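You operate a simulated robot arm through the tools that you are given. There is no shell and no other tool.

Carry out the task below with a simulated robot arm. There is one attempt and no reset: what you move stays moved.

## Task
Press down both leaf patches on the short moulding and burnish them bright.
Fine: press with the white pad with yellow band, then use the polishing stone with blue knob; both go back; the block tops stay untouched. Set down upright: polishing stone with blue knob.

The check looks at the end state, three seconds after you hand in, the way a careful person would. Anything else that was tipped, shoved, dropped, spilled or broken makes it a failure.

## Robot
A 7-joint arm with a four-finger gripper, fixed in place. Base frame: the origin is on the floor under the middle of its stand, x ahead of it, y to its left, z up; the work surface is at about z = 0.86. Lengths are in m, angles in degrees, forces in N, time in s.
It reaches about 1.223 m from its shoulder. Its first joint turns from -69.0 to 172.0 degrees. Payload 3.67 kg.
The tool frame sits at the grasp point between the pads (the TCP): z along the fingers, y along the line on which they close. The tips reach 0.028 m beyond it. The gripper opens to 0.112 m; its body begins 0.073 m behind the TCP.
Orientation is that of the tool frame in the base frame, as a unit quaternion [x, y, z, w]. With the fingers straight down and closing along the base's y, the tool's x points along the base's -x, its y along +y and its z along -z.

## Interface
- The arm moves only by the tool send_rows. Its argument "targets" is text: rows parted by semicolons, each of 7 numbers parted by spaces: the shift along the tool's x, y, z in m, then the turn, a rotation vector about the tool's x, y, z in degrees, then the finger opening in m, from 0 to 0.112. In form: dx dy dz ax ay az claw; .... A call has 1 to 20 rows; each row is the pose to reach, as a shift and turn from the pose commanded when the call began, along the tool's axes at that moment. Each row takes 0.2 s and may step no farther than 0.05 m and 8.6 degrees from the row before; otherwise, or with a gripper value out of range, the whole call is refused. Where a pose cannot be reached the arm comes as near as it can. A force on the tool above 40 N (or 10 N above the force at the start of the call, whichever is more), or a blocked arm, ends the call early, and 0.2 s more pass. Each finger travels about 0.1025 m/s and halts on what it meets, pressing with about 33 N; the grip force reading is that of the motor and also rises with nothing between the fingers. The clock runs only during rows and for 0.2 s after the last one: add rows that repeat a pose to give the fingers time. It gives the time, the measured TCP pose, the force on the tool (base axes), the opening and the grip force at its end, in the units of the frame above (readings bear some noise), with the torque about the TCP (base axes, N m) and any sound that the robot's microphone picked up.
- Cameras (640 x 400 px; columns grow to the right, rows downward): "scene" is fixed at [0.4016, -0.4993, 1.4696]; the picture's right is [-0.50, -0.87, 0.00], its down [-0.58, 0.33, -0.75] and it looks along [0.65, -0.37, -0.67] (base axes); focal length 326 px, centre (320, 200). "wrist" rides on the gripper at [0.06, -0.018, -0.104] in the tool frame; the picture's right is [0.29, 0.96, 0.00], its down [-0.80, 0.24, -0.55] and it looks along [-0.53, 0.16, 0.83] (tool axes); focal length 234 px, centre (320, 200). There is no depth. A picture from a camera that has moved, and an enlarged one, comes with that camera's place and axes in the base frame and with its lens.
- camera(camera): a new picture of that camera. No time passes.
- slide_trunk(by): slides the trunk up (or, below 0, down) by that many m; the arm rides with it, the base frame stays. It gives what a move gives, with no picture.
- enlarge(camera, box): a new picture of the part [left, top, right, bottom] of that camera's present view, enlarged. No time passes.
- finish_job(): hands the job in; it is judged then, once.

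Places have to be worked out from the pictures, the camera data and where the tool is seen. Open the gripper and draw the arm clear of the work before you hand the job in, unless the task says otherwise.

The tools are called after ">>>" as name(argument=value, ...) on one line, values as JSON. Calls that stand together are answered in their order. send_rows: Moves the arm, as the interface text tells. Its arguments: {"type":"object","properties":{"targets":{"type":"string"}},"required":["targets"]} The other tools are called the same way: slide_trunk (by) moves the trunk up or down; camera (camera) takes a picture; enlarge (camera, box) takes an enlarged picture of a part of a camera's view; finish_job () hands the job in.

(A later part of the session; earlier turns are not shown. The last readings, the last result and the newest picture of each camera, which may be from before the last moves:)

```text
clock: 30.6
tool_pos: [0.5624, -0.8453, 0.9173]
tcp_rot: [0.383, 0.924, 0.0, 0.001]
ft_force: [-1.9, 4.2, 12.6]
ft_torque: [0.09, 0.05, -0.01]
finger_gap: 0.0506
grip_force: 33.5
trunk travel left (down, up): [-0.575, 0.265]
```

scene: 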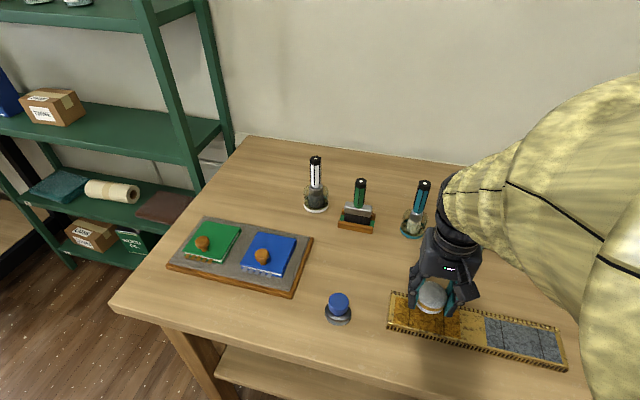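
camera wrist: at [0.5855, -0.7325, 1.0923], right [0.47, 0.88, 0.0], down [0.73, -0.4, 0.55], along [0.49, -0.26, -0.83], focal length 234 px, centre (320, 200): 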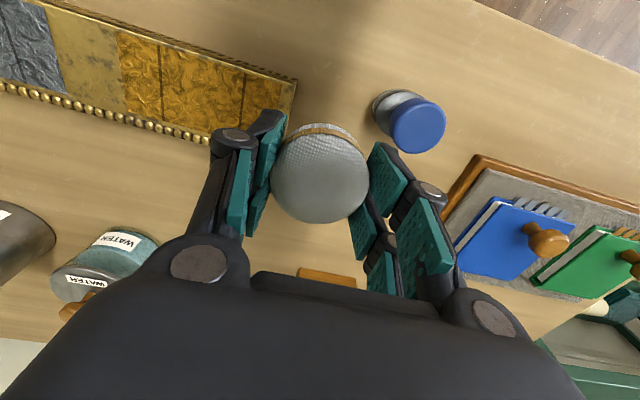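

>>> send_rows(targets="0 0 -0.006 0 0 0 0.03; 0 0.015 -0.006 0 0 0 0.03; 0 0.015 0.0005 0 0 0 0.03; 0 0.015 0.0005 0 0 0 0.03; 0 0.015 0.0005 0 0 0 0.03; 0 0.015 -0.006 0 0 0 0.03; 0 0.03 -0.006 0 0 0 0.03; 0 0.03 0.0005 0 0 0 0.03; 0 0.03 0.0005 0 0 0 0.03; 0 0.03 0.0005 0 0 0 0.03; 0 0.03 -0.006 0 0 0 0.03; 0 0.045 -0.006 0 0 0 0.03; 0 0.045 0.0005 0 0 0 0.03; 0 0.045 0.0005 0 0 0 0.03; 0 0.045 0.0005 0 0 0 0.03; 0 0.045 -0.006 0 0 0 0.03; 0 0.06 -0.006 0 0 0 0.03; 0 0.06 0.0005 0 0 0 0.03; 0 0.06 0.0005 0 0 0 0.03; 0 0.06 0.0005 0 0 0 0.03")

>>> camera(camera="wrist")

```text
clock: 34.8
tool_pos: [0.604, -0.8038, 0.9189]
tcp_rot: [0.381, 0.924, 0.0, 0.002]
ft_force: [2.3, -1.5, 18.2]
ft_torque: [-0.03, -0.03, -0.01]
finger_gap: 0.0505
grip_force: 33.4
trunk travel left (down, up): [-0.575, 0.265]
```

```text
taken
camera wrist: at [0.5498, -0.7738, 1.0215], right [0.47, 0.88, 0.0], down [0.73, -0.39, 0.56], along [0.49, -0.26, -0.83], focal length 234 px, centre (320, 200)
```

wrist: 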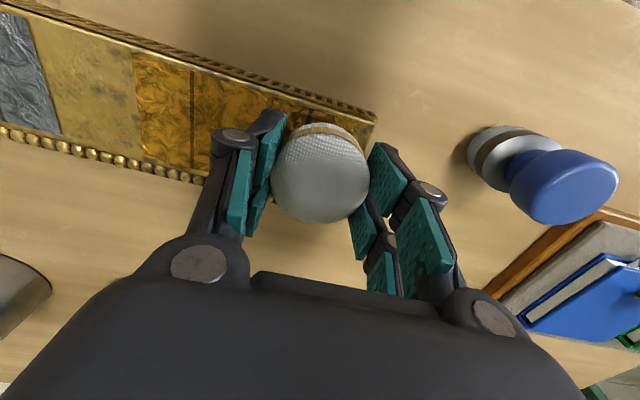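

I'll finish the outer-end dabs at both lateral offsets, then back off to compare.

>>> send_rows(targets="0 0 -0.006 0 0 0 0.03; 0 0.013 -0.006 0 0 0 0.03; 0 0.013 0 0 0 0 0.03; 0 0.013 0 0 0 0 0.03; 0 0.013 0 0 0 0 0.03; 0 0.013 -0.006 0 0 0 0.03; 0.005 0.013 -0.006 0 0 0 0.03; 0.005 0.013 0 0 0 0 0.03; 0.005 0.013 0 0 0 0 0.03; 0.005 0.013 0 0 0 0 0.03; 0.005 0.013 -0.02 0 0 0 0.03; 0.0025 -0.03 -0.03 0 0 0 0.03; 0.0025 -0.075 -0.03 0 0 0 0.03; 0.0025 -0.12 -0.03 0 0 0 0.03; 0.0025 -0.12 -0.03 0 0 0 0.03")

>>> enlarge(camera="scene", box=[398, 288, 462, 332])

>>> enlarge(camera="scene", box=[380, 270, 580, 380])

```text
clock: 38.0
tool_pos: [0.5199, -0.89, 0.9451]
tcp_rot: [0.383, 0.924, 0.002, -0.001]
ft_force: [-0.4, 0.4, -1.5]
ft_torque: [-0.06, 0.01, -0.02]
finger_gap: 0.0504
grip_force: 33.6
trunk travel left (down, up): [-0.575, 0.265]
```

```text
9.09 times, centred on (430, 310) of scene
camera zoom: at [0.4016, -0.4993, 1.4696], right [-0.5, -0.87, 0.0], down [-0.58, 0.33, -0.75], along [0.65, -0.37, -0.67], focal length 2961 px, centre (-680, -800)
```

zoom: 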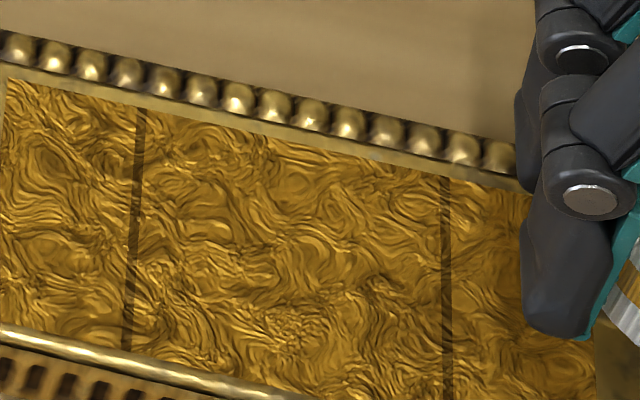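

```text
3.20 times, centred on (480, 325) of scene
camera zoom: at [0.4016, -0.4993, 1.4696], right [-0.5, -0.87, 0.0], down [-0.58, 0.33, -0.75], along [0.65, -0.37, -0.67], focal length 1042 px, centre (-192, -200)
```

zoom: 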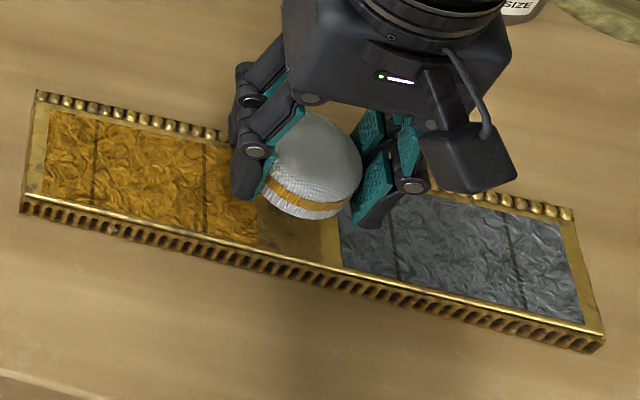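

Still no change. I'll test whether longer dwell matters: one press at the patch centre held for about 3 s, then I'll compare.

>>> send_rows(targets="0 0.04 0 0 0 0 0.03; 0 0.075 0.01 0 0 0 0.03; 0 0.075 0.025 0 0 0 0.03; 0 0.075 0.029 0 0 0 0.03; 0 0.075 0.030 0 0 0 0.03; 0 0.075 0.030 0 0 0 0.03; 0 0.075 0.030 0 0 0 0.03; 0 0.075 0.030 0 0 0 0.03; 0 0.075 0.030 0 0 0 0.03; 0 0.075 0.030 0 0 0 0.03; 0 0.075 0.030 0 0 0 0.03; 0 0.075 0.030 0 0 0 0.03; 0 0.075 0.030 0 0 0 0.03; 0 0.075 0.030 0 0 0 0.03; 0 0.075 0.030 0 0 0 0.03; 0 0.075 0.030 0 0 0 0.03; 0 0.075 0.030 0 0 0 0.03; 0 0.075 0.030 0 0 0 0.03")

>>> enlarge(camera="scene", box=[395, 285, 465, 335])

```text
clock: 41.8
tool_pos: [0.5704, -0.8299, 0.9178]
tcp_rot: [0.383, 0.924, 0.0, 0.0]
ft_force: [2.3, 0.0, 19.6]
ft_torque: [-0.06, -0.06, 0.0]
finger_gap: 0.0504
grip_force: 32.9
trunk travel left (down, up): [-0.575, 0.265]
```

```text
8.00 times, centred on (430, 310) of scene
camera zoom: at [0.4016, -0.4993, 1.4696], right [-0.5, -0.87, 0.0], down [-0.58, 0.33, -0.75], along [0.65, -0.37, -0.67], focal length 2606 px, centre (-560, -680)
```

zoom: 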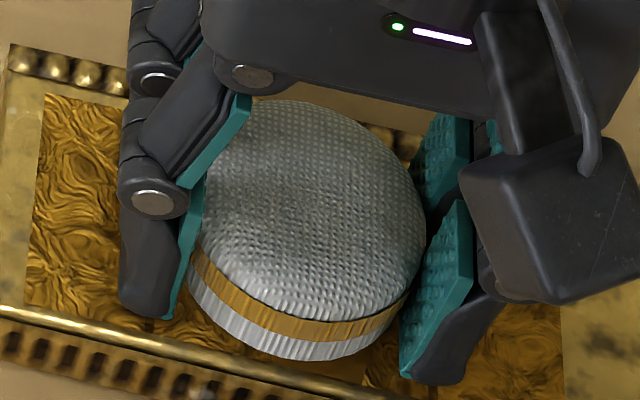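

>>> send_rows(targets="0 0 -0.006 0 0 0 0.03; 0 0 -0.03 0 0 0 0.03; 0 -0.04 -0.03 0 0 0 0.03; 0 -0.08 -0.03 0 0 0 0.03; 0 -0.08 -0.03 0 0 0 0.03")

>>> enlarge(camera="scene", box=[398, 288, 462, 332])

```text
clock: 43.0
tool_pos: [0.517, -0.8963, 0.9428]
tcp_rot: [0.382, 0.924, 0.002, -0.002]
ft_force: [-0.6, -0.1, 0.6]
ft_torque: [-0.04, -0.02, -0.01]
finger_gap: 0.0503
grip_force: 32.8
trunk travel left (down, up): [-0.575, 0.265]
```

```text
9.09 times, centred on (430, 310) of scene
camera zoom: at [0.4016, -0.4993, 1.4696], right [-0.5, -0.87, 0.0], down [-0.58, 0.33, -0.75], along [0.65, -0.37, -0.67], focal length 2961 px, centre (-680, -800)
```

zoom: 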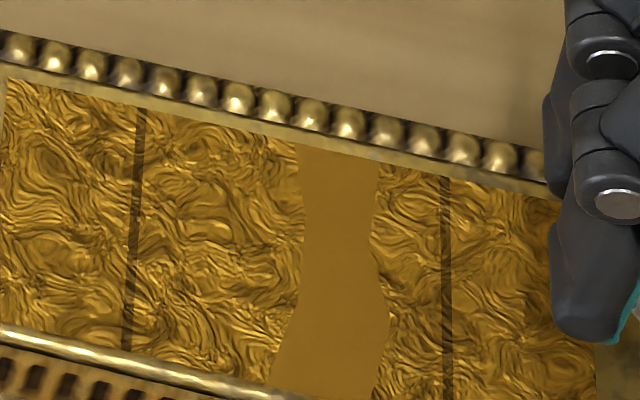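

That worked: after the 3 s hold a smooth strip about 2 cm wide appeared across the patch, so each strip needs a sustained press. By the strip's size the patch has about 6 zones, and I'll hold ~3.4 s on each, starting at the inner end.

>>> send_rows(targets="0 0.03 0.012 0 0 0 0.03; 0 0.03 0.026 0 0 0 0.03; 0 0.03 0.0295 0 0 0 0.03; 0 0.03 0.03 0 0 0 0.03; 0 0.03 0.03 0 0 0 0.03; 0 0.03 0.03 0 0 0 0.03; 0 0.03 0.03 0 0 0 0.03; 0 0.03 0.03 0 0 0 0.03; 0 0.03 0.03 0 0 0 0.03; 0 0.03 0.03 0 0 0 0.03; 0 0.03 0.03 0 0 0 0.03; 0 0.03 0.03 0 0 0 0.03; 0 0.03 0.03 0 0 0 0.03; 0 0.03 0.03 0 0 0 0.03; 0 0.03 0.03 0 0 0 0.03; 0 0.03 0.03 0 0 0 0.03; 0 0.03 0.03 0 0 0 0.03; 0 0.03 0.03 0 0 0 0.03; 0 0.03 0.03 0 0 0 0.03; 0 0.03 0.03 0 0 0 0.03")

>>> enlarge(camera="scene", box=[380, 270, 500, 360])

```text
clock: 47.2
tool_pos: [0.5361, -0.8664, 0.9164]
tcp_rot: [0.383, 0.924, 0.0, 0.0]
ft_force: [0.1, -0.3, 11.8]
ft_torque: [0.04, -0.02, -0.02]
finger_gap: 0.0504
grip_force: 33.2
trunk travel left (down, up): [-0.575, 0.265]
```

```text
4.44 times, centred on (440, 315) of scene
camera zoom: at [0.4016, -0.4993, 1.4696], right [-0.5, -0.87, 0.0], down [-0.58, 0.33, -0.75], along [0.65, -0.37, -0.67], focal length 1448 px, centre (-213, -311)
```

zoom: 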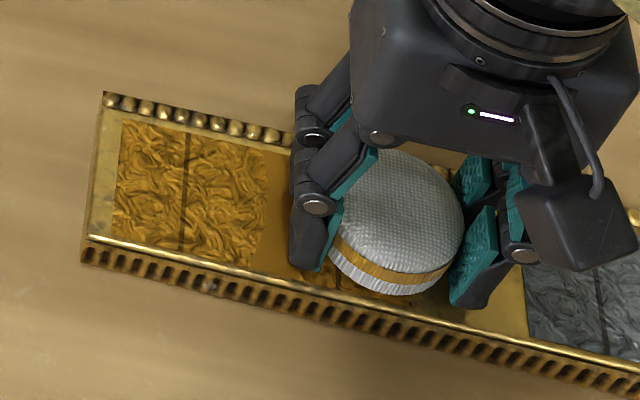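

>>> send_rows(targets="0 0 -0.006 0 0 0 0.03; 0 -0.02 -0.03 0 0 0 0.03; 0 -0.055 -0.03 0 0 0 0.03; 0 -0.055 -0.03 0 0 0 0.03")

>>> enlarge(camera="scene", box=[380, 270, 500, 360])

```text
clock: 48.2
tool_pos: [0.498, -0.91, 0.9433]
tcp_rot: [0.382, 0.924, 0.002, -0.001]
ft_force: [0.4, 0.3, -1.2]
ft_torque: [0.02, 0.02, 0.03]
finger_gap: 0.0507
grip_force: 32.8
trunk travel left (down, up): [-0.575, 0.265]
```

```text
4.44 times, centred on (440, 315) of scene
camera zoom: at [0.4016, -0.4993, 1.4696], right [-0.5, -0.87, 0.0], down [-0.58, 0.33, -0.75], along [0.65, -0.37, -0.67], focal length 1448 px, centre (-213, -311)
```

zoom: 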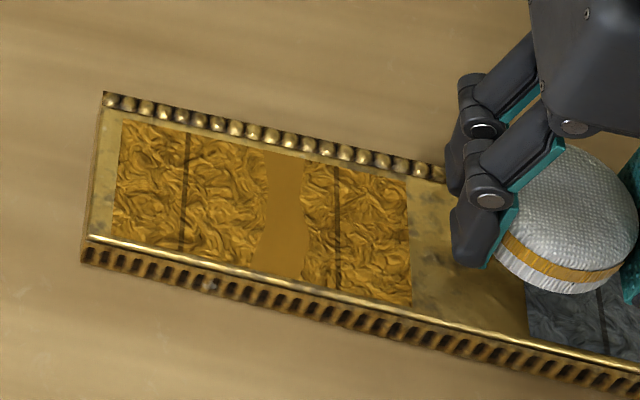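

The inner end didn't take. Its force had dropped to about 12 N, while the press that worked was near 20 N. I'll check whether the pad has slipped in the grip.

>>> enlarge(camera="scene", box=[455, 285, 520, 330])

>>> enlarge(camera="wrist", box=[180, 30, 460, 240])

```text
8.89 times, centred on (488, 308) of scene
camera zoom: at [0.4016, -0.4993, 1.4696], right [-0.5, -0.87, 0.0], down [-0.58, 0.33, -0.75], along [0.65, -0.37, -0.67], focal length 2895 px, centre (-1169, -756)
```

zoom: 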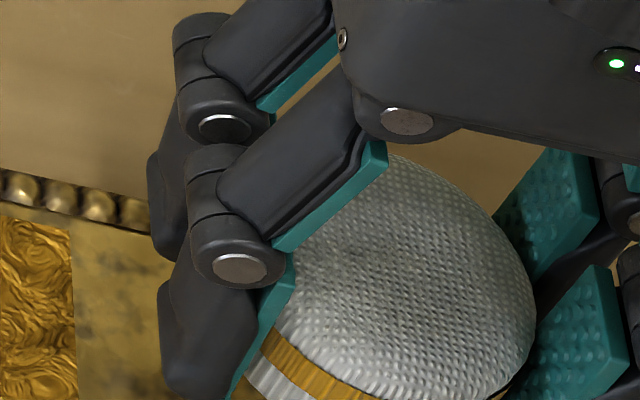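

```text
1.90 times, centred on (320, 135) of wrist
camera zoom: at [0.4432, -0.8806, 1.0472], right [0.47, 0.88, 0.0], down [0.73, -0.4, 0.55], along [0.49, -0.26, -0.83], focal length 446 px, centre (320, 324)
```

zoom: 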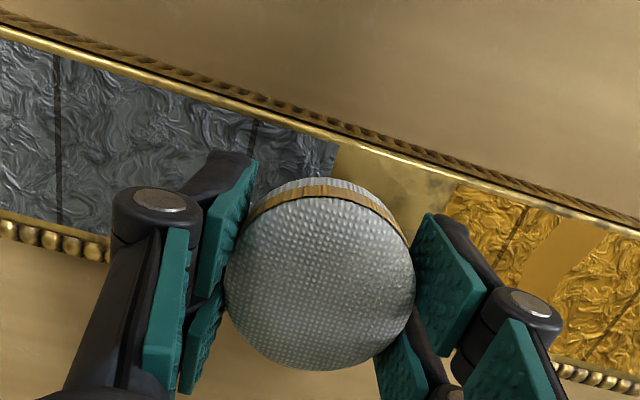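

The pad is still seated, with at most about 1 mm of creep. I'll press the inner zone again a bit deeper and read the force before the long hold.

>>> send_rows(targets="0 0.03 0 0 0 0 0.03; 0 0.053 0.012 0 0 0 0.03; 0 0.053 0.026 0 0 0 0.03; 0 0.053 0.0295 0 0 0 0.03; 0 0.053 0.0315 0 0 0 0.03; 0 0.053 0.0315 0 0 0 0.03; 0 0.053 0.0315 0 0 0 0.03")

```text
clock: 49.8
tool_pos: [0.5329, -0.8695, 0.9188]
tcp_rot: [0.382, 0.924, -0.001, 0.002]
ft_force: [3.2, -0.6, 18.1]
ft_torque: [0.02, -0.13, 0.01]
finger_gap: 0.0502
grip_force: 32.5
trunk travel left (down, up): [-0.575, 0.265]
```

It reads 18 N. I'll add 0.6 mm and hold for 3 s.

>>> send_rows(targets="0 0 0.0006 0 0 0 0.03; 0 0 0.0006 0 0 0 0.03; 0 0 0.0006 0 0 0 0.03; 0 0 0.0006 0 0 0 0.03; 0 0 0.0006 0 0 0 0.03; 0 0 0.0006 0 0 0 0.03; 0 0 0.0006 0 0 0 0.03; 0 0 0.0006 0 0 0 0.03; 0 0 0.0006 0 0 0 0.03; 0 0 0.0006 0 0 0 0.03; 0 0 0.0006 0 0 0 0.03; 0 0 0.0006 0 0 0 0.03; 0 0 0.0006 0 0 0 0.03; 0 0 0.0006 0 0 0 0.03; 0 0 0.0006 0 0 0 0.03")

>>> enlarge(camera="scene", box=[380, 270, 500, 360])

```text
clock: 53.0
tool_pos: [0.5318, -0.8688, 0.9165]
tcp_rot: [0.382, 0.924, -0.001, 0.001]
ft_force: [0.7, 1.1, 31.3]
ft_torque: [-0.05, -0.11, -0.02]
finger_gap: 0.0504
grip_force: 32.7
trunk travel left (down, up): [-0.575, 0.265]
```

```text
4.44 times, centred on (440, 315) of scene
camera zoom: at [0.4016, -0.4993, 1.4696], right [-0.5, -0.87, 0.0], down [-0.58, 0.33, -0.75], along [0.65, -0.37, -0.67], focal length 1448 px, centre (-213, -311)
```

zoom: 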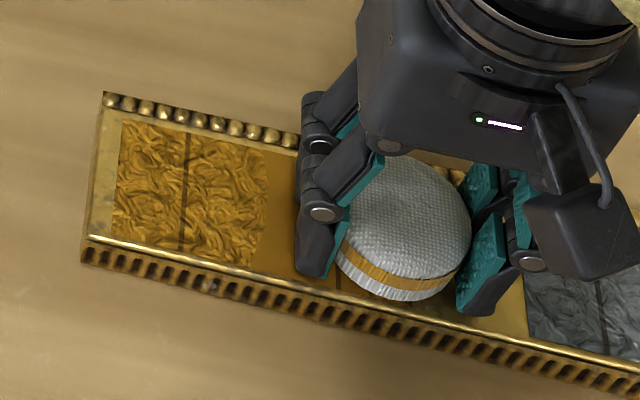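

The force built up to 31 N during the hold, so I should use a shallower command. I'll lift and check the patch.

>>> send_rows(targets="0 0 -0.006 0 0 0 0.03; 0 -0.02 -0.03 0 0 0 0.03; 0 -0.055 -0.03 0 0 0 0.03; 0 -0.055 -0.03 0 0 0 0.03")

>>> enlarge(camera="scene", box=[380, 270, 500, 360])

```text
clock: 54.0
tool_pos: [0.4952, -0.9126, 0.9415]
tcp_rot: [0.382, 0.924, 0.002, -0.002]
ft_force: [0.7, 1.1, 0.4]
ft_torque: [-0.05, -0.01, 0.02]
finger_gap: 0.0504
grip_force: 33.4
trunk travel left (down, up): [-0.575, 0.265]
```

```text
4.44 times, centred on (440, 315) of scene
camera zoom: at [0.4016, -0.4993, 1.4696], right [-0.5, -0.87, 0.0], down [-0.58, 0.33, -0.75], along [0.65, -0.37, -0.67], focal length 1448 px, centre (-213, -311)
```

zoom: 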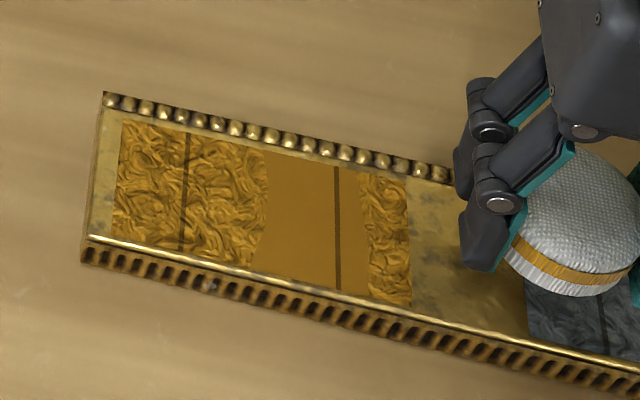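

The smooth area grew: it now covers about two of six columns, but the very end is still crumpled. I'll look more closely.

>>> enlarge(camera="scene", box=[400, 288, 468, 335])

>>> enlarge(camera="wrist", box=[350, 90, 540, 230])

```text
8.51 times, centred on (434, 312) of scene
camera zoom: at [0.4016, -0.4993, 1.4696], right [-0.5, -0.87, 0.0], down [-0.58, 0.33, -0.75], along [0.65, -0.37, -0.67], focal length 2772 px, centre (-650, -749)
```

zoom: 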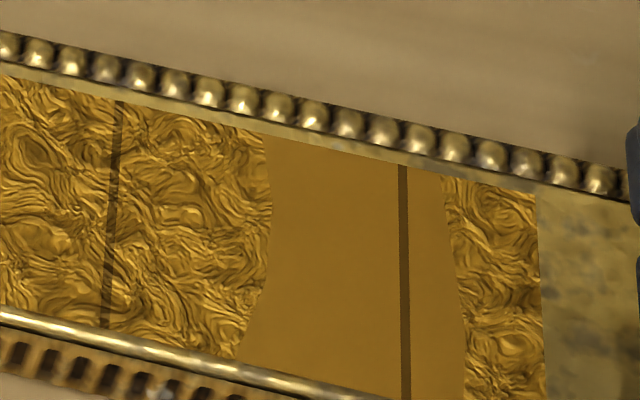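

```text
2.86 times, centred on (445, 160) of wrist
camera zoom: at [0.4407, -0.8835, 1.0454], right [0.47, 0.88, 0.0], down [0.73, -0.4, 0.55], along [0.49, -0.26, -0.83], focal length 669 px, centre (-37, 314)
```

zoom: 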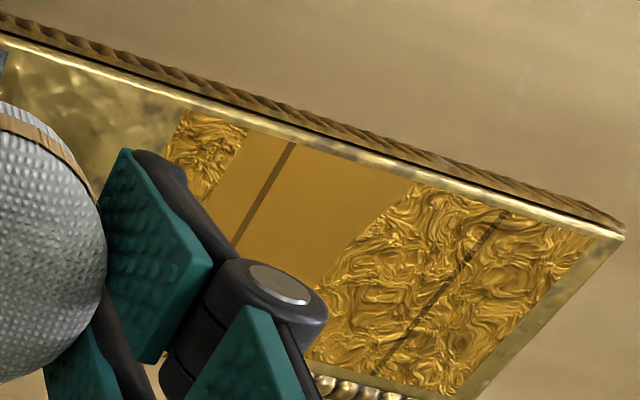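

Six columns fits the picture, with columns 4 and 5 smooth so far. I'll hold again over the inner end column at about 20 N.

>>> send_rows(targets="0 0.03 0 0 0 0 0.03; 0 0.055 0.012 0 0 0 0.03; 0 0.055 0.024 0 0 0 0.03; 0 0.055 0.028 0 0 0 0.03; 0 0.055 0.0294 0 0 0 0.03; 0 0.055 0.0294 0 0 0 0.03; 0 0.055 0.0294 0 0 0 0.03")

```text
clock: 55.6
tool_pos: [0.5337, -0.869, 0.9166]
tcp_rot: [0.382, 0.924, -0.001, 0.001]
ft_force: [5.2, -2.9, 17.0]
ft_torque: [-0.02, -0.11, 0.01]
finger_gap: 0.0501
grip_force: 33.0
trunk travel left (down, up): [-0.575, 0.265]
```

>>> send_rows(targets="0 0 0 0 0 0 0.03; 0 0 0 0 0 0 0.03; 0 0 0 0 0 0 0.03; 0 0 0 0 0 0 0.03; 0 0 0 0 0 0 0.03; 0 0 0 0 0 0 0.03")

>>> enlarge(camera="scene", box=[380, 270, 500, 360])

```text
clock: 57.0
tool_pos: [0.5332, -0.8693, 0.9161]
tcp_rot: [0.383, 0.924, 0.0, 0.001]
ft_force: [6.8, -4.0, 22.3]
ft_torque: [-0.13, -0.13, -0.02]
finger_gap: 0.0505
grip_force: 32.8
trunk travel left (down, up): [-0.575, 0.265]
```

```text
4.44 times, centred on (440, 315) of scene
camera zoom: at [0.4016, -0.4993, 1.4696], right [-0.5, -0.87, 0.0], down [-0.58, 0.33, -0.75], along [0.65, -0.37, -0.67], focal length 1448 px, centre (-213, -311)
```

zoom: 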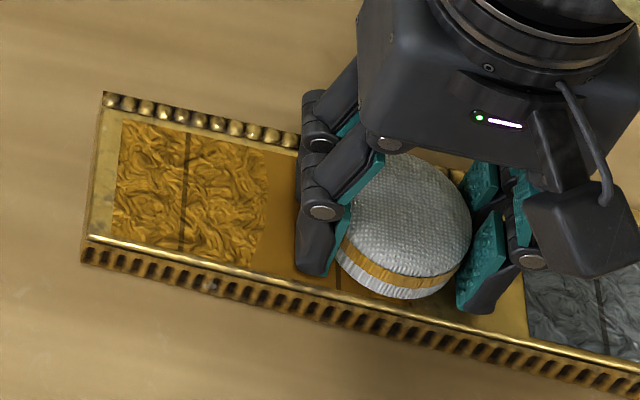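

22 N here. I'll hold two more seconds and then look underneath.

>>> send_rows(targets="0 0 -0.0002 0 0 0 0.03; 0 0 -0.0002 0 0 0 0.03; 0 0 -0.0002 0 0 0 0.03; 0 0 -0.0002 0 0 0 0.03; 0 0 -0.0002 0 0 0 0.03; 0 0 -0.0002 0 0 0 0.03; 0 0 -0.0002 0 0 0 0.03; 0 0 -0.0002 0 0 0 0.03")

>>> send_rows(targets="0 0 -0.006 0 0 0 0.03; 0 -0.02 -0.03 0 0 0 0.03; 0 -0.055 -0.03 0 0 0 0.03; 0 -0.055 -0.03 0 0 0 0.03")

>>> enlarge(camera="scene", box=[380, 270, 500, 360])

```text
clock: 58.8
tool_pos: [0.5326, -0.869, 0.9151]
tcp_rot: [0.383, 0.924, 0.0, 0.0]
ft_force: [-0.1, 3.8, 19.0]
ft_torque: [0.05, -0.02, -0.02]
finger_gap: 0.0502
grip_force: 32.5
trunk travel left (down, up): [-0.575, 0.265]
```

```text
clock: 59.8
tool_pos: [0.4946, -0.9117, 0.9445]
tcp_rot: [0.383, 0.924, 0.001, -0.001]
ft_force: [-0.8, 0.0, 0.1]
ft_torque: [0.0, 0.01, 0.02]
finger_gap: 0.0503
grip_force: 33.2
trunk travel left (down, up): [-0.575, 0.265]
```

```text
4.44 times, centred on (440, 315) of scene
camera zoom: at [0.4016, -0.4993, 1.4696], right [-0.5, -0.87, 0.0], down [-0.58, 0.33, -0.75], along [0.65, -0.37, -0.67], focal length 1448 px, centre (-213, -311)
```

zoom: 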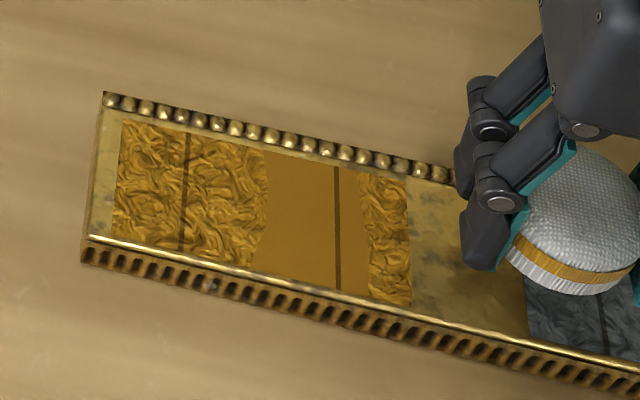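

The end column hasn't changed. I'll try another spot, holding over column 3 just outward of the smooth area, to learn how the presses register.

>>> send_rows(targets="0 0.04 0 0 0 0 0.03; 0 0.08 0 0 0 0 0.03; 0 0.12 0.006 0 0 0 0.03; 0 0.12 0.022 0 0 0 0.03; 0 0.12 0.027 0 0 0 0.03; 0 0.12 0.0285 0 0 0 0.03; 0 0.12 0.0285 0 0 0 0.03; 0 0.12 0.0285 0 0 0 0.03")

>>> enlarge(camera="scene", box=[380, 270, 500, 360])

```text
clock: 61.6
tool_pos: [0.5789, -0.8245, 0.9159]
tcp_rot: [0.382, 0.924, 0.002, 0.0]
ft_force: [-2.0, 2.2, 8.7]
ft_torque: [0.03, 0.06, -0.01]
finger_gap: 0.0503
grip_force: 32.6
trunk travel left (down, up): [-0.575, 0.265]
```

```text
4.44 times, centred on (440, 315) of scene
camera zoom: at [0.4016, -0.4993, 1.4696], right [-0.5, -0.87, 0.0], down [-0.58, 0.33, -0.75], along [0.65, -0.37, -0.67], focal length 1448 px, centre (-213, -311)
```

zoom: 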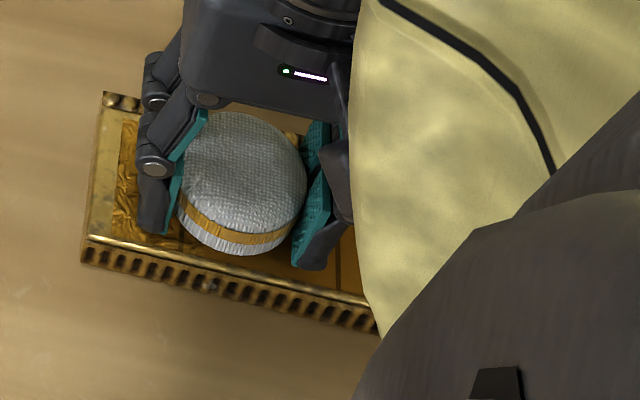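

Only 8.7 N here. I'll go 1.5 mm deeper and hold, checking the force partway.

>>> send_rows(targets="0 0 0.001 0 0 0 0.03; 0 0 0.0015 0 0 0 0.03; 0 0 0.0015 0 0 0 0.03; 0 0 0.0015 0 0 0 0.03; 0 0 0.0015 0 0 0 0.03; 0 0 0.0015 0 0 0 0.03; 0 0 0.0015 0 0 0 0.03")

>>> send_rows(targets="0 0 0 0 0 0 0.03; 0 0 0 0 0 0 0.03; 0 0 0 0 0 0 0.03; 0 0 0 0 0 0 0.03; 0 0 0 0 0 0 0.03; 0 0 0 0 0 0 0.03; 0 0 0 0 0 0 0.03; 0 0 0 0 0 0 0.03")

>>> enlarge(camera="scene", box=[380, 270, 500, 360])

```text
clock: 63.2
tool_pos: [0.5804, -0.8231, 0.9164]
tcp_rot: [0.382, 0.924, -0.001, 0.0]
ft_force: [1.3, -4.5, 14.0]
ft_torque: [-0.16, -0.12, -0.01]
finger_gap: 0.0505
grip_force: 32.7
trunk travel left (down, up): [-0.575, 0.265]
```

```text
clock: 65.0
tool_pos: [0.5804, -0.8231, 0.916]
tcp_rot: [0.382, 0.924, 0.0, 0.0]
ft_force: [0.0, 0.6, 12.6]
ft_torque: [0.02, -0.05, -0.03]
finger_gap: 0.0504
grip_force: 32.9
trunk travel left (down, up): [-0.575, 0.265]
```

```text
4.44 times, centred on (440, 315) of scene
camera zoom: at [0.4016, -0.4993, 1.4696], right [-0.5, -0.87, 0.0], down [-0.58, 0.33, -0.75], along [0.65, -0.37, -0.67], focal length 1448 px, centre (-213, -311)
```

zoom: 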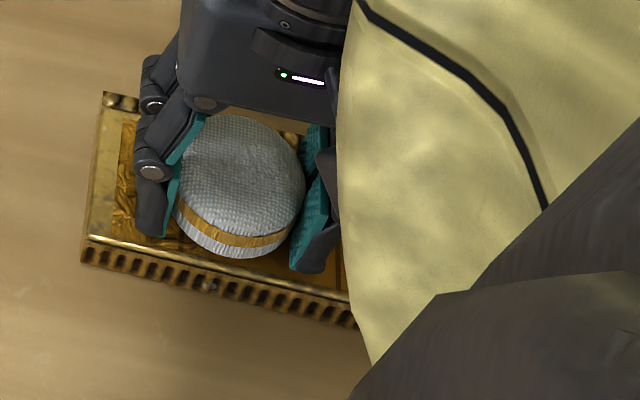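

>>> send_rows(targets="0 0 0.001 0 0 0 0.03; 0 0 0.0012 0 0 0 0.03; 0 0 0.0012 0 0 0 0.03; 0 0 0.0012 0 0 0 0.03; 0 0 0.0012 0 0 0 0.03; 0 0 0.0012 0 0 0 0.03; 0 0 0.0012 0 0 0 0.03; 0 0 0.0012 0 0 0 0.03")

>>> send_rows(targets="0 0 0 0 0 0 0.03; 0 0 0 0 0 0 0.03; 0 0 0 0 0 0 0.03; 0 0 0 0 0 0 0.03; 0 0 0 0 0 0 0.03; 0 0 0 0 0 0 0.03; 0 0 0 0 0 0 0.03; 0 0 0 0 0 0 0.03")

>>> send_rows(targets="0 0 -0.006 0 0 0 0.03; 0 -0.02 -0.03 0 0 0 0.03; 0 -0.06 -0.03 0 0 0 0.03; 0 -0.1 -0.03 0 0 0 0.03; 0 -0.12 -0.03 0 0 0 0.03; 0 -0.12 -0.03 0 0 0 0.03")

>>> enlarge(camera="scene", box=[380, 270, 500, 360])

```text
clock: 66.8
tool_pos: [0.5787, -0.8229, 0.9139]
tcp_rot: [0.383, 0.924, -0.001, 0.001]
ft_force: [3.2, 0.6, 20.1]
ft_torque: [-0.01, -0.12, 0.05]
finger_gap: 0.0503
grip_force: 33.0
trunk travel left (down, up): [-0.575, 0.265]
```

```text
clock: 68.6
tool_pos: [0.5785, -0.8244, 0.9148]
tcp_rot: [0.383, 0.924, -0.001, 0.0]
ft_force: [0.6, 0.5, 20.3]
ft_torque: [-0.01, 0.02, 0.03]
finger_gap: 0.0504
grip_force: 33.3
trunk travel left (down, up): [-0.575, 0.265]
```

```text
clock: 70.0
tool_pos: [0.4954, -0.9157, 0.9405]
tcp_rot: [0.384, 0.923, 0.003, -0.001]
ft_force: [-0.9, 0.8, -1.0]
ft_torque: [-0.01, -0.02, 0.02]
finger_gap: 0.0503
grip_force: 32.8
trunk travel left (down, up): [-0.575, 0.265]
```

```text
4.44 times, centred on (440, 315) of scene
camera zoom: at [0.4016, -0.4993, 1.4696], right [-0.5, -0.87, 0.0], down [-0.58, 0.33, -0.75], along [0.65, -0.37, -0.67], focal length 1448 px, centre (-213, -311)
```

zoom: 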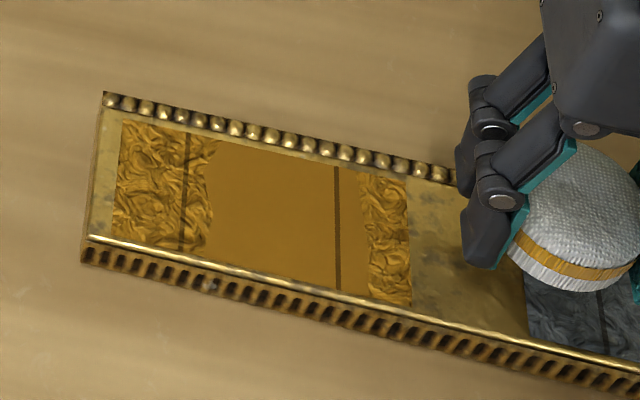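

Column 3 is now smooth too, so a hold at about 20 N centred on a column works. Next I'll hold slightly further in from the inner end, at about -0.042.

>>> send_rows(targets="0 0.03 0 0 0 0 0.03; 0 0.065 0.01 0 0 0 0.03; 0 0.065 0.024 0 0 0 0.03; 0 0.065 0.028 0 0 0 0.03; 0 0.065 0.030 0 0 0 0.03; 0 0.065 0.030 0 0 0 0.03; 0 0.065 0.030 0 0 0 0.03; 0 0.065 0.030 0 0 0 0.03")

```text
clock: 71.8
tool_pos: [0.5403, -0.8621, 0.9156]
tcp_rot: [0.383, 0.924, 0.0, 0.001]
ft_force: [2.6, 3.4, 14.0]
ft_torque: [0.11, -0.06, 0.01]
finger_gap: 0.0505
grip_force: 32.7
trunk travel left (down, up): [-0.575, 0.265]
```

>>> send_rows(targets="0 0 0.001 0 0 0 0.03; 0 0 0.001 0 0 0 0.03; 0 0 0.001 0 0 0 0.03; 0 0 0.001 0 0 0 0.03; 0 0 0.001 0 0 0 0.03; 0 0 0.001 0 0 0 0.03; 0 0 0.001 0 0 0 0.03; 0 0 0.001 0 0 0 0.03")

>>> send_rows(targets="0 0 0 0 0 0 0.03; 0 0 0 0 0 0 0.03; 0 0 0 0 0 0 0.03; 0 0 0 0 0 0 0.03; 0 0 0 0 0 0 0.03; 0 0 0 0 0 0 0.03; 0 0 0 0 0 0 0.03; 0 0 0 0 0 0 0.03")

>>> send_rows(targets="0 0 -0.006 0 0 0 0.03; 0 -0.02 -0.03 0 0 0 0.03; 0 -0.065 -0.03 0 0 0 0.03; 0 -0.065 -0.03 0 0 0 0.03")

>>> enlarge(camera="scene", box=[380, 270, 500, 360])

```text
clock: 73.6
tool_pos: [0.54, -0.8619, 0.9141]
tcp_rot: [0.383, 0.924, 0.0, 0.001]
ft_force: [1.1, -1.8, 24.5]
ft_torque: [-0.08, -0.04, -0.01]
finger_gap: 0.0506
grip_force: 33.0
trunk travel left (down, up): [-0.575, 0.265]
```

```text
clock: 75.4
tool_pos: [0.5402, -0.8617, 0.9142]
tcp_rot: [0.382, 0.924, 0.0, 0.0]
ft_force: [-0.8, -0.1, 21.8]
ft_torque: [0.0, -0.02, -0.01]
finger_gap: 0.0501
grip_force: 32.7
trunk travel left (down, up): [-0.575, 0.265]
```

```text
clock: 76.4
tool_pos: [0.4965, -0.9094, 0.936]
tcp_rot: [0.383, 0.924, 0.003, -0.001]
ft_force: [-1.1, 0.1, -0.5]
ft_torque: [-0.05, -0.01, 0.02]
finger_gap: 0.0504
grip_force: 32.6
trunk travel left (down, up): [-0.575, 0.265]
```

```text
4.44 times, centred on (440, 315) of scene
camera zoom: at [0.4016, -0.4993, 1.4696], right [-0.5, -0.87, 0.0], down [-0.58, 0.33, -0.75], along [0.65, -0.37, -0.67], focal length 1448 px, centre (-213, -311)
```

zoom: 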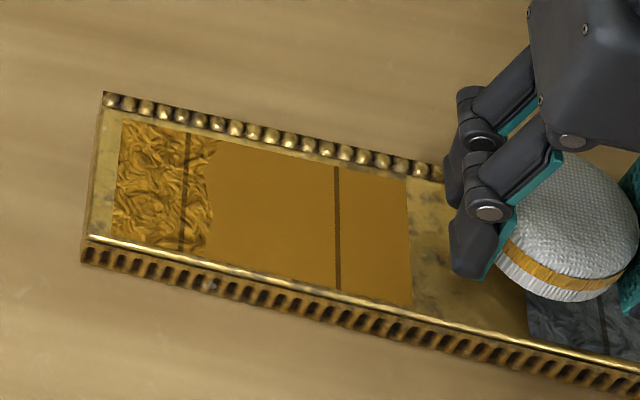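

The whole inner half is smooth now, leaving only the outer two columns. I'll press at about +0.033 next.

>>> send_rows(targets="0 0.04 0 0 0 0 0.03; 0 0.08 0 0 0 0 0.03; 0 0.12 0 0 0 0 0.03; 0 0.14 0.012 0 0 0 0.03; 0 0.14 0.024 0 0 0 0.03; 0 0.14 0.028 0 0 0 0.03; 0 0.14 0.0295 0 0 0 0.03; 0 0.14 0.0295 0 0 0 0.03; 0 0.14 0.0295 0 0 0 0.03; 0 0.14 0.0295 0 0 0 0.03")

```text
clock: 78.6
tool_pos: [0.5954, -0.81, 0.9143]
tcp_rot: [0.383, 0.924, 0.0, 0.001]
ft_force: [1.9, 0.3, 9.2]
ft_torque: [0.05, -0.09, 0.03]
finger_gap: 0.0505
grip_force: 33.5
trunk travel left (down, up): [-0.575, 0.265]
```

>>> send_rows(targets="0 0 0.001 0 0 0 0.03; 0 0 0.0018 0 0 0 0.03; 0 0 0.0018 0 0 0 0.03; 0 0 0.0018 0 0 0 0.03; 0 0 0.0018 0 0 0 0.03; 0 0 0.0018 0 0 0 0.03")

```text
clock: 80.0
tool_pos: [0.5943, -0.8095, 0.9135]
tcp_rot: [0.383, 0.924, 0.0, 0.001]
ft_force: [3.0, -1.6, 23.5]
ft_torque: [-0.01, -0.08, 0.03]
finger_gap: 0.0507
grip_force: 33.2
trunk travel left (down, up): [-0.575, 0.265]
```

Now it's at 23.5 N; I'll hold for 3 s.

>>> send_rows(targets="0 0 0 0 0 0 0.03; 0 0 0 0 0 0 0.03; 0 0 0 0 0 0 0.03; 0 0 0 0 0 0 0.03; 0 0 0 0 0 0 0.03; 0 0 0 0 0 0 0.03; 0 0 0 0 0 0 0.03; 0 0 0 0 0 0 0.03; 0 0 0 0 0 0 0.03; 0 0 0 0 0 0 0.03; 0 0 0 0 0 0 0.03; 0 0 0 0 0 0 0.03; 0 0 0 0 0 0 0.03; 0 0 0 0 0 0 0.03; 0 0 0 0 0 0 0.03")

>>> camera(camera="wrist")

```text
clock: 83.2
tool_pos: [0.5938, -0.8095, 0.9133]
tcp_rot: [0.383, 0.924, -0.001, 0.001]
ft_force: [-1.5, 2.1, 20.5]
ft_torque: [-0.03, 0.02, 0.0]
finger_gap: 0.0503
grip_force: 33.0
trunk travel left (down, up): [-0.575, 0.265]
```

```text
taken
camera wrist: at [0.5391, -0.78, 1.0166], right [0.47, 0.88, 0.0], down [0.73, -0.39, 0.56], along [0.49, -0.26, -0.83], focal length 234 px, centre (320, 200)
```

wrist: 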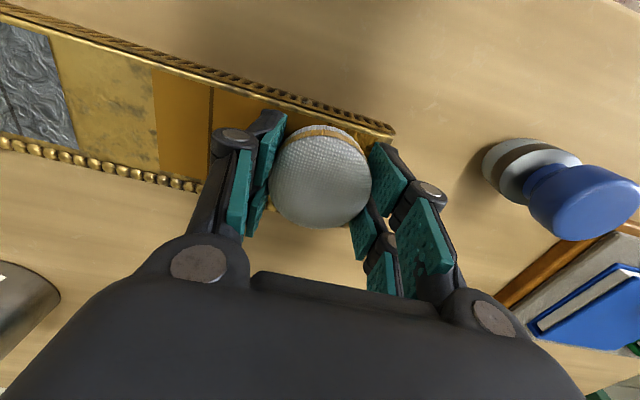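

The arm now has to go about 4.5 mm lower for the same force, so the pad has crept up in the grip and the fingertips are getting close to the leaf. I'll lift, look at the result, and then re-grip the pad with more of it exposed.

>>> send_rows(targets="0 0 -0.006 0 0 0 0.03; 0 -0.02 -0.03 0 0 0 0.03; 0 -0.06 -0.03 0 0 0 0.03; 0 -0.1 -0.03 0 0 0 0.03; 0 -0.14 -0.03 0 0 0 0.03; 0 -0.14 -0.03 0 0 0 0.03")

>>> enlarge(camera="scene", box=[380, 270, 500, 360])

>>> enlarge(camera="scene", box=[455, 290, 535, 345])

```text
clock: 84.6
tool_pos: [0.4976, -0.9144, 0.9369]
tcp_rot: [0.383, 0.924, 0.002, -0.001]
ft_force: [-0.2, 0.8, -0.5]
ft_torque: [-0.03, -0.03, 0.02]
finger_gap: 0.0503
grip_force: 33.5
trunk travel left (down, up): [-0.575, 0.265]
```

```text
4.44 times, centred on (440, 315) of scene
camera zoom: at [0.4016, -0.4993, 1.4696], right [-0.5, -0.87, 0.0], down [-0.58, 0.33, -0.75], along [0.65, -0.37, -0.67], focal length 1448 px, centre (-213, -311)
```

zoom: 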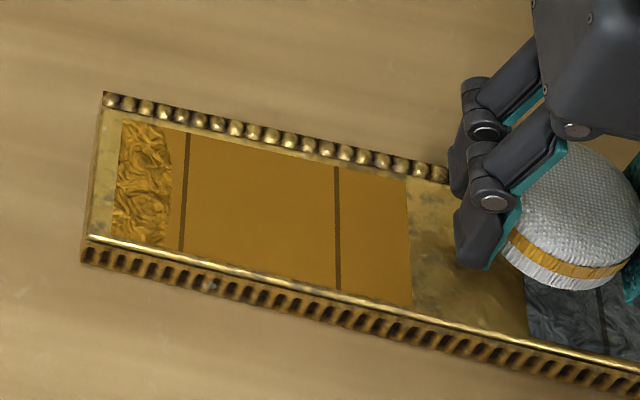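

```text
7.27 times, centred on (495, 318) of scene
camera zoom: at [0.4016, -0.4993, 1.4696], right [-0.5, -0.87, 0.0], down [-0.58, 0.33, -0.75], along [0.65, -0.37, -0.67], focal length 2369 px, centre (-953, -654)
```

zoom: 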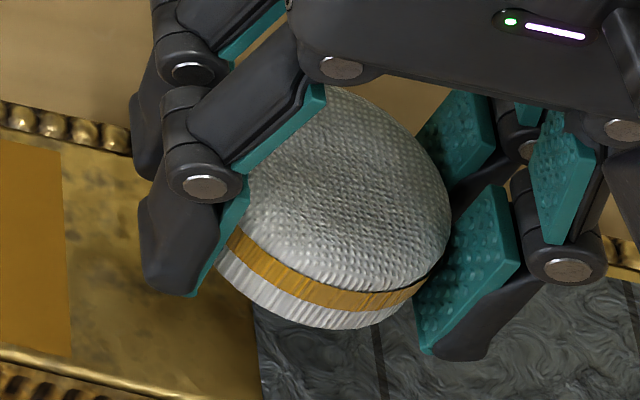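

Only the outermost column of the gold patch remains. I'll take the pad back to its original spot, set it down and re-grip it higher.

>>> send_rows(targets="0 0 -0.03 0 0 0 0.03; 0 0 -0.059 0 0 0 0.03; -0.0123 0.0391 -0.059 0 0 0 0.03; -0.0246 0.0783 -0.059 0 0 0 0.03; -0.0369 0.1174 -0.059 0 0 0 0.03; -0.0493 0.1565 -0.059 0 0 0 0.03; -0.0616 0.1956 -0.059 0 0 0 0.03; -0.0739 0.2348 -0.059 0 0 0 0.03; -0.0862 0.2739 -0.059 0 0 0 0.03; -0.0862 0.2739 -0.02 0 0 0 0.03; -0.0862 0.2739 0.015 0 0 0 0.03; -0.0862 0.2739 0.035 0 0 0 0.03; -0.0862 0.2739 0.042 0 0 0 0.03; -0.0862 0.2739 0.045 0 0 0 0.03; -0.0862 0.2739 0.045 0 0 0 0.03")

>>> camera(camera="wrist")

```text
clock: 87.8
tool_pos: [0.7486, -0.7803, 0.8922]
tcp_rot: [0.384, 0.923, 0.001, -0.001]
ft_force: [-1.3, -0.4, -0.6]
ft_torque: [0.03, -0.02, -0.03]
finger_gap: 0.0502
grip_force: 32.7
trunk travel left (down, up): [-0.575, 0.265]
```

```text
taken
camera wrist: at [0.6946, -0.7517, 0.996], right [0.47, 0.88, 0.0], down [0.73, -0.4, 0.55], along [0.49, -0.26, -0.83], focal length 234 px, centre (320, 200)
```

wrist: 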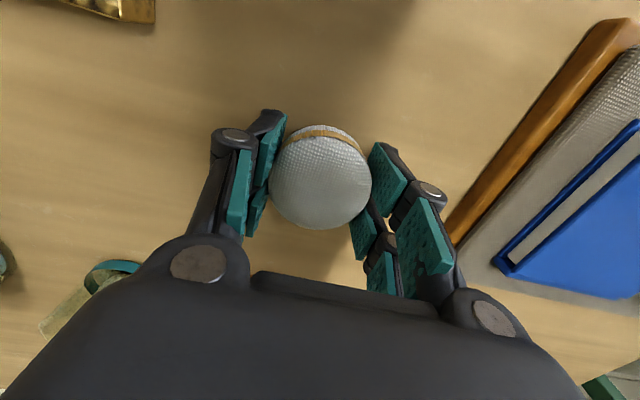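

The pad looks about 5 mm further up in the fingers than when I first gripped it. I'll lower a touch until it touches the table.

>>> send_rows(targets="0 0 0.0012 0 0 0 0.03; 0 0 0.002 0 0 0 0.03; 0 0 0.002 0 0 0 0.03")

```text
clock: 88.6
tool_pos: [0.7494, -0.7797, 0.8924]
tcp_rot: [0.384, 0.923, 0.001, -0.001]
ft_force: [0.7, -0.1, -0.5]
ft_torque: [0.06, -0.03, 0.0]
finger_gap: 0.0503
grip_force: 33.1
trunk travel left (down, up): [-0.575, 0.265]
```

>>> send_rows(targets="0 0 0.001 0 0 0 0.03; 0 0 0.0015 0 0 0 0.03; 0 0 0.0015 0 0 0 0.03")

```text
clock: 89.4
tool_pos: [0.7498, -0.7771, 0.8915]
tcp_rot: [0.382, 0.924, 0.0, -0.001]
ft_force: [0.3, 0.3, -0.2]
ft_torque: [-0.01, 0.01, 0.0]
finger_gap: 0.0503
grip_force: 32.8
trunk travel left (down, up): [-0.575, 0.265]
```

>>> send_rows(targets="0 0 0.001 0 0 0 0.03; 0 0 0.001 0 0 0 0.03; 0 0 0.001 0 0 0 0.03")

```text
clock: 90.2
tool_pos: [0.7507, -0.778, 0.8908]
tcp_rot: [0.383, 0.924, 0.0, -0.001]
ft_force: [-0.3, -0.3, -0.7]
ft_torque: [0.0, -0.02, 0.03]
finger_gap: 0.0505
grip_force: 33.2
trunk travel left (down, up): [-0.575, 0.265]
```

>>> send_rows(targets="0 0 0.001 0 0 0 0.03; 0 0 0.001 0 0 0 0.03; 0 0 0.001 0 0 0 0.03")

```text
clock: 91.0
tool_pos: [0.7486, -0.7778, 0.8894]
tcp_rot: [0.382, 0.924, 0.0, -0.001]
ft_force: [0.3, 0.0, 0.2]
ft_torque: [0.02, -0.02, 0.02]
finger_gap: 0.0504
grip_force: 33.5
trunk travel left (down, up): [-0.575, 0.265]
```

There's still no contact, and the fingertips are about 1.5 mm above the table. I'll release gently here; any drop is about a millimetre.

>>> send_rows(targets="0 0 0 0 0 0 0.052; 0 0 0 0 0 0 0.056; 0 0 0 0 0 0 0.064; 0 0 0 0 0 0 0.075; 0 0 0 0 0 0 0.08; 0 0 -0.006 0 0 0 0.08; 0 0 -0.01 0 0 0 0.08; 0 0 -0.01 0 0 0 0.08")

>>> camera(camera="wrist")

>>> enlarge(camera="wrist", box=[240, 100, 400, 240])

```text
clock: 92.8
tool_pos: [0.7502, -0.7775, 0.8994]
tcp_rot: [0.383, 0.924, 0.0, 0.0]
ft_force: [-0.5, -1.0, 0.6]
ft_torque: [0.0, 0.01, -0.01]
finger_gap: 0.0801
grip_force: 0.1
trunk travel left (down, up): [-0.575, 0.265]
```

```text
taken
camera wrist: at [0.6958, -0.7476, 1.0034], right [0.47, 0.88, 0.0], down [0.73, -0.4, 0.55], along [0.49, -0.26, -0.83], focal length 234 px, centre (320, 200)
```

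wrist: 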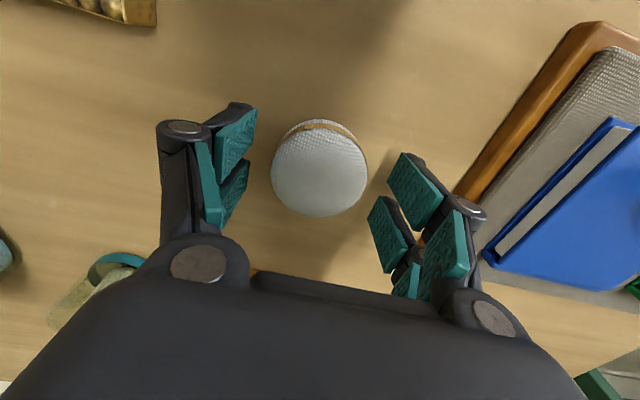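

```text
2.86 times, centred on (320, 170) of wrist
camera zoom: at [0.6958, -0.7476, 1.0034], right [0.47, 0.88, 0.0], down [0.73, -0.4, 0.55], along [0.49, -0.26, -0.83], focal length 669 px, centre (320, 286)
```

zoom: 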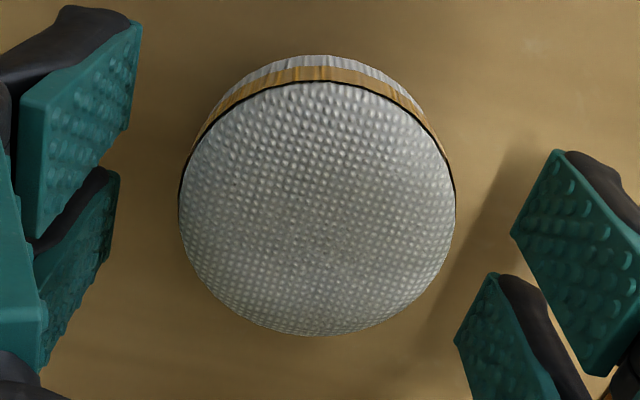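

The pad stands cleanly on its spot. I'll close on it here, about 10 mm higher than before, so roughly 11 mm stays exposed.

>>> send_rows(targets="0 0 0 0 0 0 0.06; 0 0 0 0 0 0 0.045; 0 0 0 0 0 0 0.03; 0 0 0 0 0 0 0.03; 0 0 0 0 0 0 0.03; 0 0 -0.01 0 0 0 0.03; 0 0 -0.04 0 0 0 0.03; 0 0 -0.08 0 0 0 0.03; 0 0 -0.08 0 0 0 0.03")

>>> enlarge(camera="wrist", box=[180, 30, 460, 240])

```text
clock: 94.8
tool_pos: [0.7511, -0.7766, 0.9768]
tcp_rot: [0.383, 0.924, 0.0, -0.001]
ft_force: [-0.2, -0.9, -1.4]
ft_torque: [0.03, 0.03, 0.02]
finger_gap: 0.0505
grip_force: 33.2
trunk travel left (down, up): [-0.575, 0.265]
```

```text
1.90 times, centred on (320, 135) of wrist
camera zoom: at [0.6959, -0.7468, 1.0806], right [0.47, 0.88, 0.0], down [0.73, -0.4, 0.55], along [0.49, -0.26, -0.83], focal length 446 px, centre (320, 324)
```

zoom: 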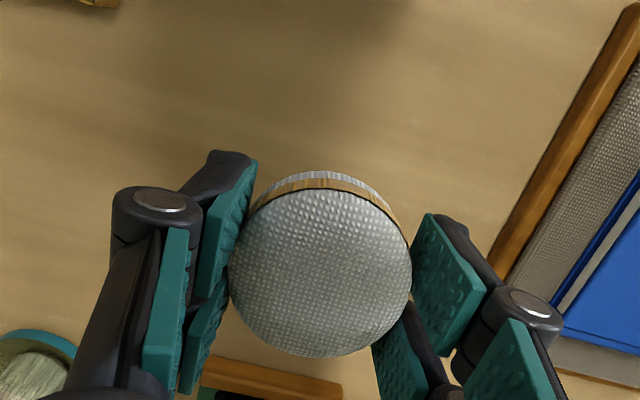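

Good grip with more of the pad exposed. I'll carry it to the outermost gold column and descend slowly.

>>> send_rows(targets="0.0213 -0.031 0 0 0 0 0.03; 0.0426 -0.0619 0 0 0 0 0.03; 0.0639 -0.0929 0 0 0 0 0.03; 0.0852 -0.1238 0 0 0 0 0.03; 0.0852 -0.1238 0.025 0 0 0 0.03; 0.0852 -0.1238 0.045 0 0 0 0.03; 0.0852 -0.1238 0.053 0 0 0 0.03; 0.0852 -0.1238 0.057 0 0 0 0.03; 0.0852 -0.1238 0.057 0 0 0 0.03")

>>> enlarge(camera="wrist", box=[180, 30, 460, 240])

```text
clock: 96.8
tool_pos: [0.6012, -0.8029, 0.9229]
tcp_rot: [0.383, 0.924, 0.001, -0.001]
ft_force: [0.2, -1.1, 2.0]
ft_torque: [-0.09, 0.05, 0.02]
finger_gap: 0.0505
grip_force: 32.5
trunk travel left (down, up): [-0.575, 0.265]
```

```text
1.90 times, centred on (320, 135) of wrist
camera zoom: at [0.5457, -0.7735, 1.0273], right [0.47, 0.88, 0.0], down [0.73, -0.39, 0.55], along [0.49, -0.26, -0.83], focal length 446 px, centre (320, 324)
```

zoom: 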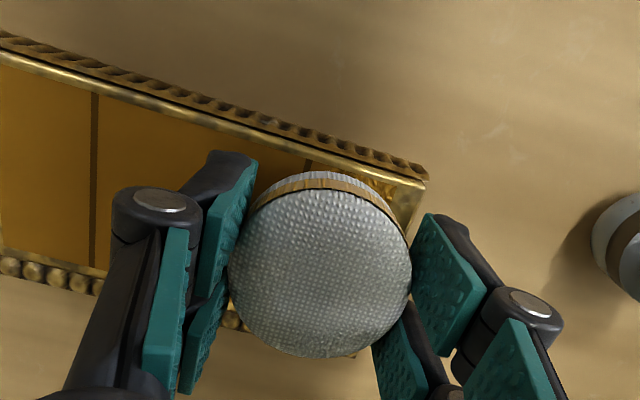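

Contact is where I expected. Pressing 2.5 mm further and reading the force.

>>> send_rows(targets="0 0 0.0012 0 0 0 0.03; 0 0 0.0025 0 0 0 0.03; 0 0 0.0025 0 0 0 0.03; 0 0 0.0025 0 0 0 0.03; 0 0 0.0025 0 0 0 0.03")

```text
clock: 98.0
tool_pos: [0.6011, -0.8025, 0.9242]
tcp_rot: [0.383, 0.924, 0.0, 0.001]
ft_force: [-1.5, -2.4, 17.8]
ft_torque: [-0.17, 0.09, 0.0]
finger_gap: 0.0506
grip_force: 33.0
trunk travel left (down, up): [-0.575, 0.265]
```

17.8 N. I'll add a hair and hold for 3.4 s.

>>> send_rows(targets="0 0 0.0003 0 0 0 0.03; 0 0 0.0003 0 0 0 0.03; 0 0 0.0003 0 0 0 0.03; 0 0 0.0003 0 0 0 0.03; 0 0 0.0003 0 0 0 0.03; 0 0 0.0003 0 0 0 0.03; 0 0 0.0003 0 0 0 0.03; 0 0 0.0003 0 0 0 0.03; 0 0 0.0003 0 0 0 0.03; 0 0 0.0003 0 0 0 0.03; 0 0 0.0003 0 0 0 0.03; 0 0 0.0003 0 0 0 0.03; 0 0 0.0003 0 0 0 0.03; 0 0 0.0003 0 0 0 0.03; 0 0 0.0003 0 0 0 0.03; 0 0 0.0003 0 0 0 0.03")

>>> send_rows(targets="0 0 -0.006 0 0 0 0.03; 0 0 -0.03 0 0 0 0.03; 0 -0.04 -0.03 0 0 0 0.03; 0 -0.08 -0.03 0 0 0 0.03; 0 -0.12 -0.03 0 0 0 0.03; 0 -0.15 -0.03 0 0 0 0.03; 0 -0.15 -0.03 0 0 0 0.03")

>>> enlarge(camera="scene", box=[380, 270, 500, 360])

```text
clock: 101.4
tool_pos: [0.6003, -0.8024, 0.9237]
tcp_rot: [0.383, 0.924, -0.001, 0.001]
ft_force: [0.6, 0.7, 22.3]
ft_torque: [-0.01, -0.06, 0.0]
finger_gap: 0.0503
grip_force: 33.3
trunk travel left (down, up): [-0.575, 0.265]
```

```text
clock: 103.0
tool_pos: [0.4985, -0.913, 0.9501]
tcp_rot: [0.383, 0.924, 0.002, 0.0]
ft_force: [-0.7, 0.7, -0.2]
ft_torque: [-0.07, -0.06, 0.0]
finger_gap: 0.0508
grip_force: 33.0
trunk travel left (down, up): [-0.575, 0.265]
```

```text
4.44 times, centred on (440, 315) of scene
camera zoom: at [0.4016, -0.4993, 1.4696], right [-0.5, -0.87, 0.0], down [-0.58, 0.33, -0.75], along [0.65, -0.37, -0.67], focal length 1448 px, centre (-213, -311)
```

zoom: 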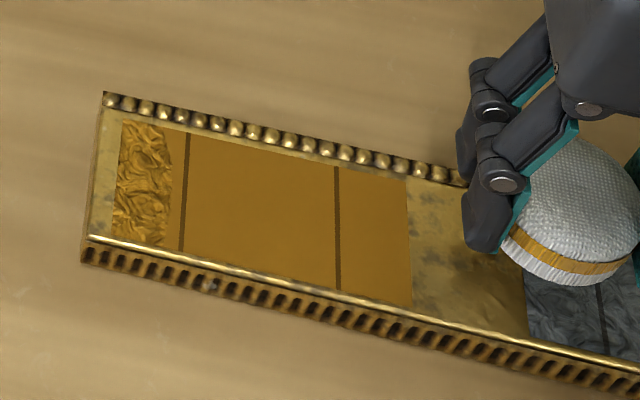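

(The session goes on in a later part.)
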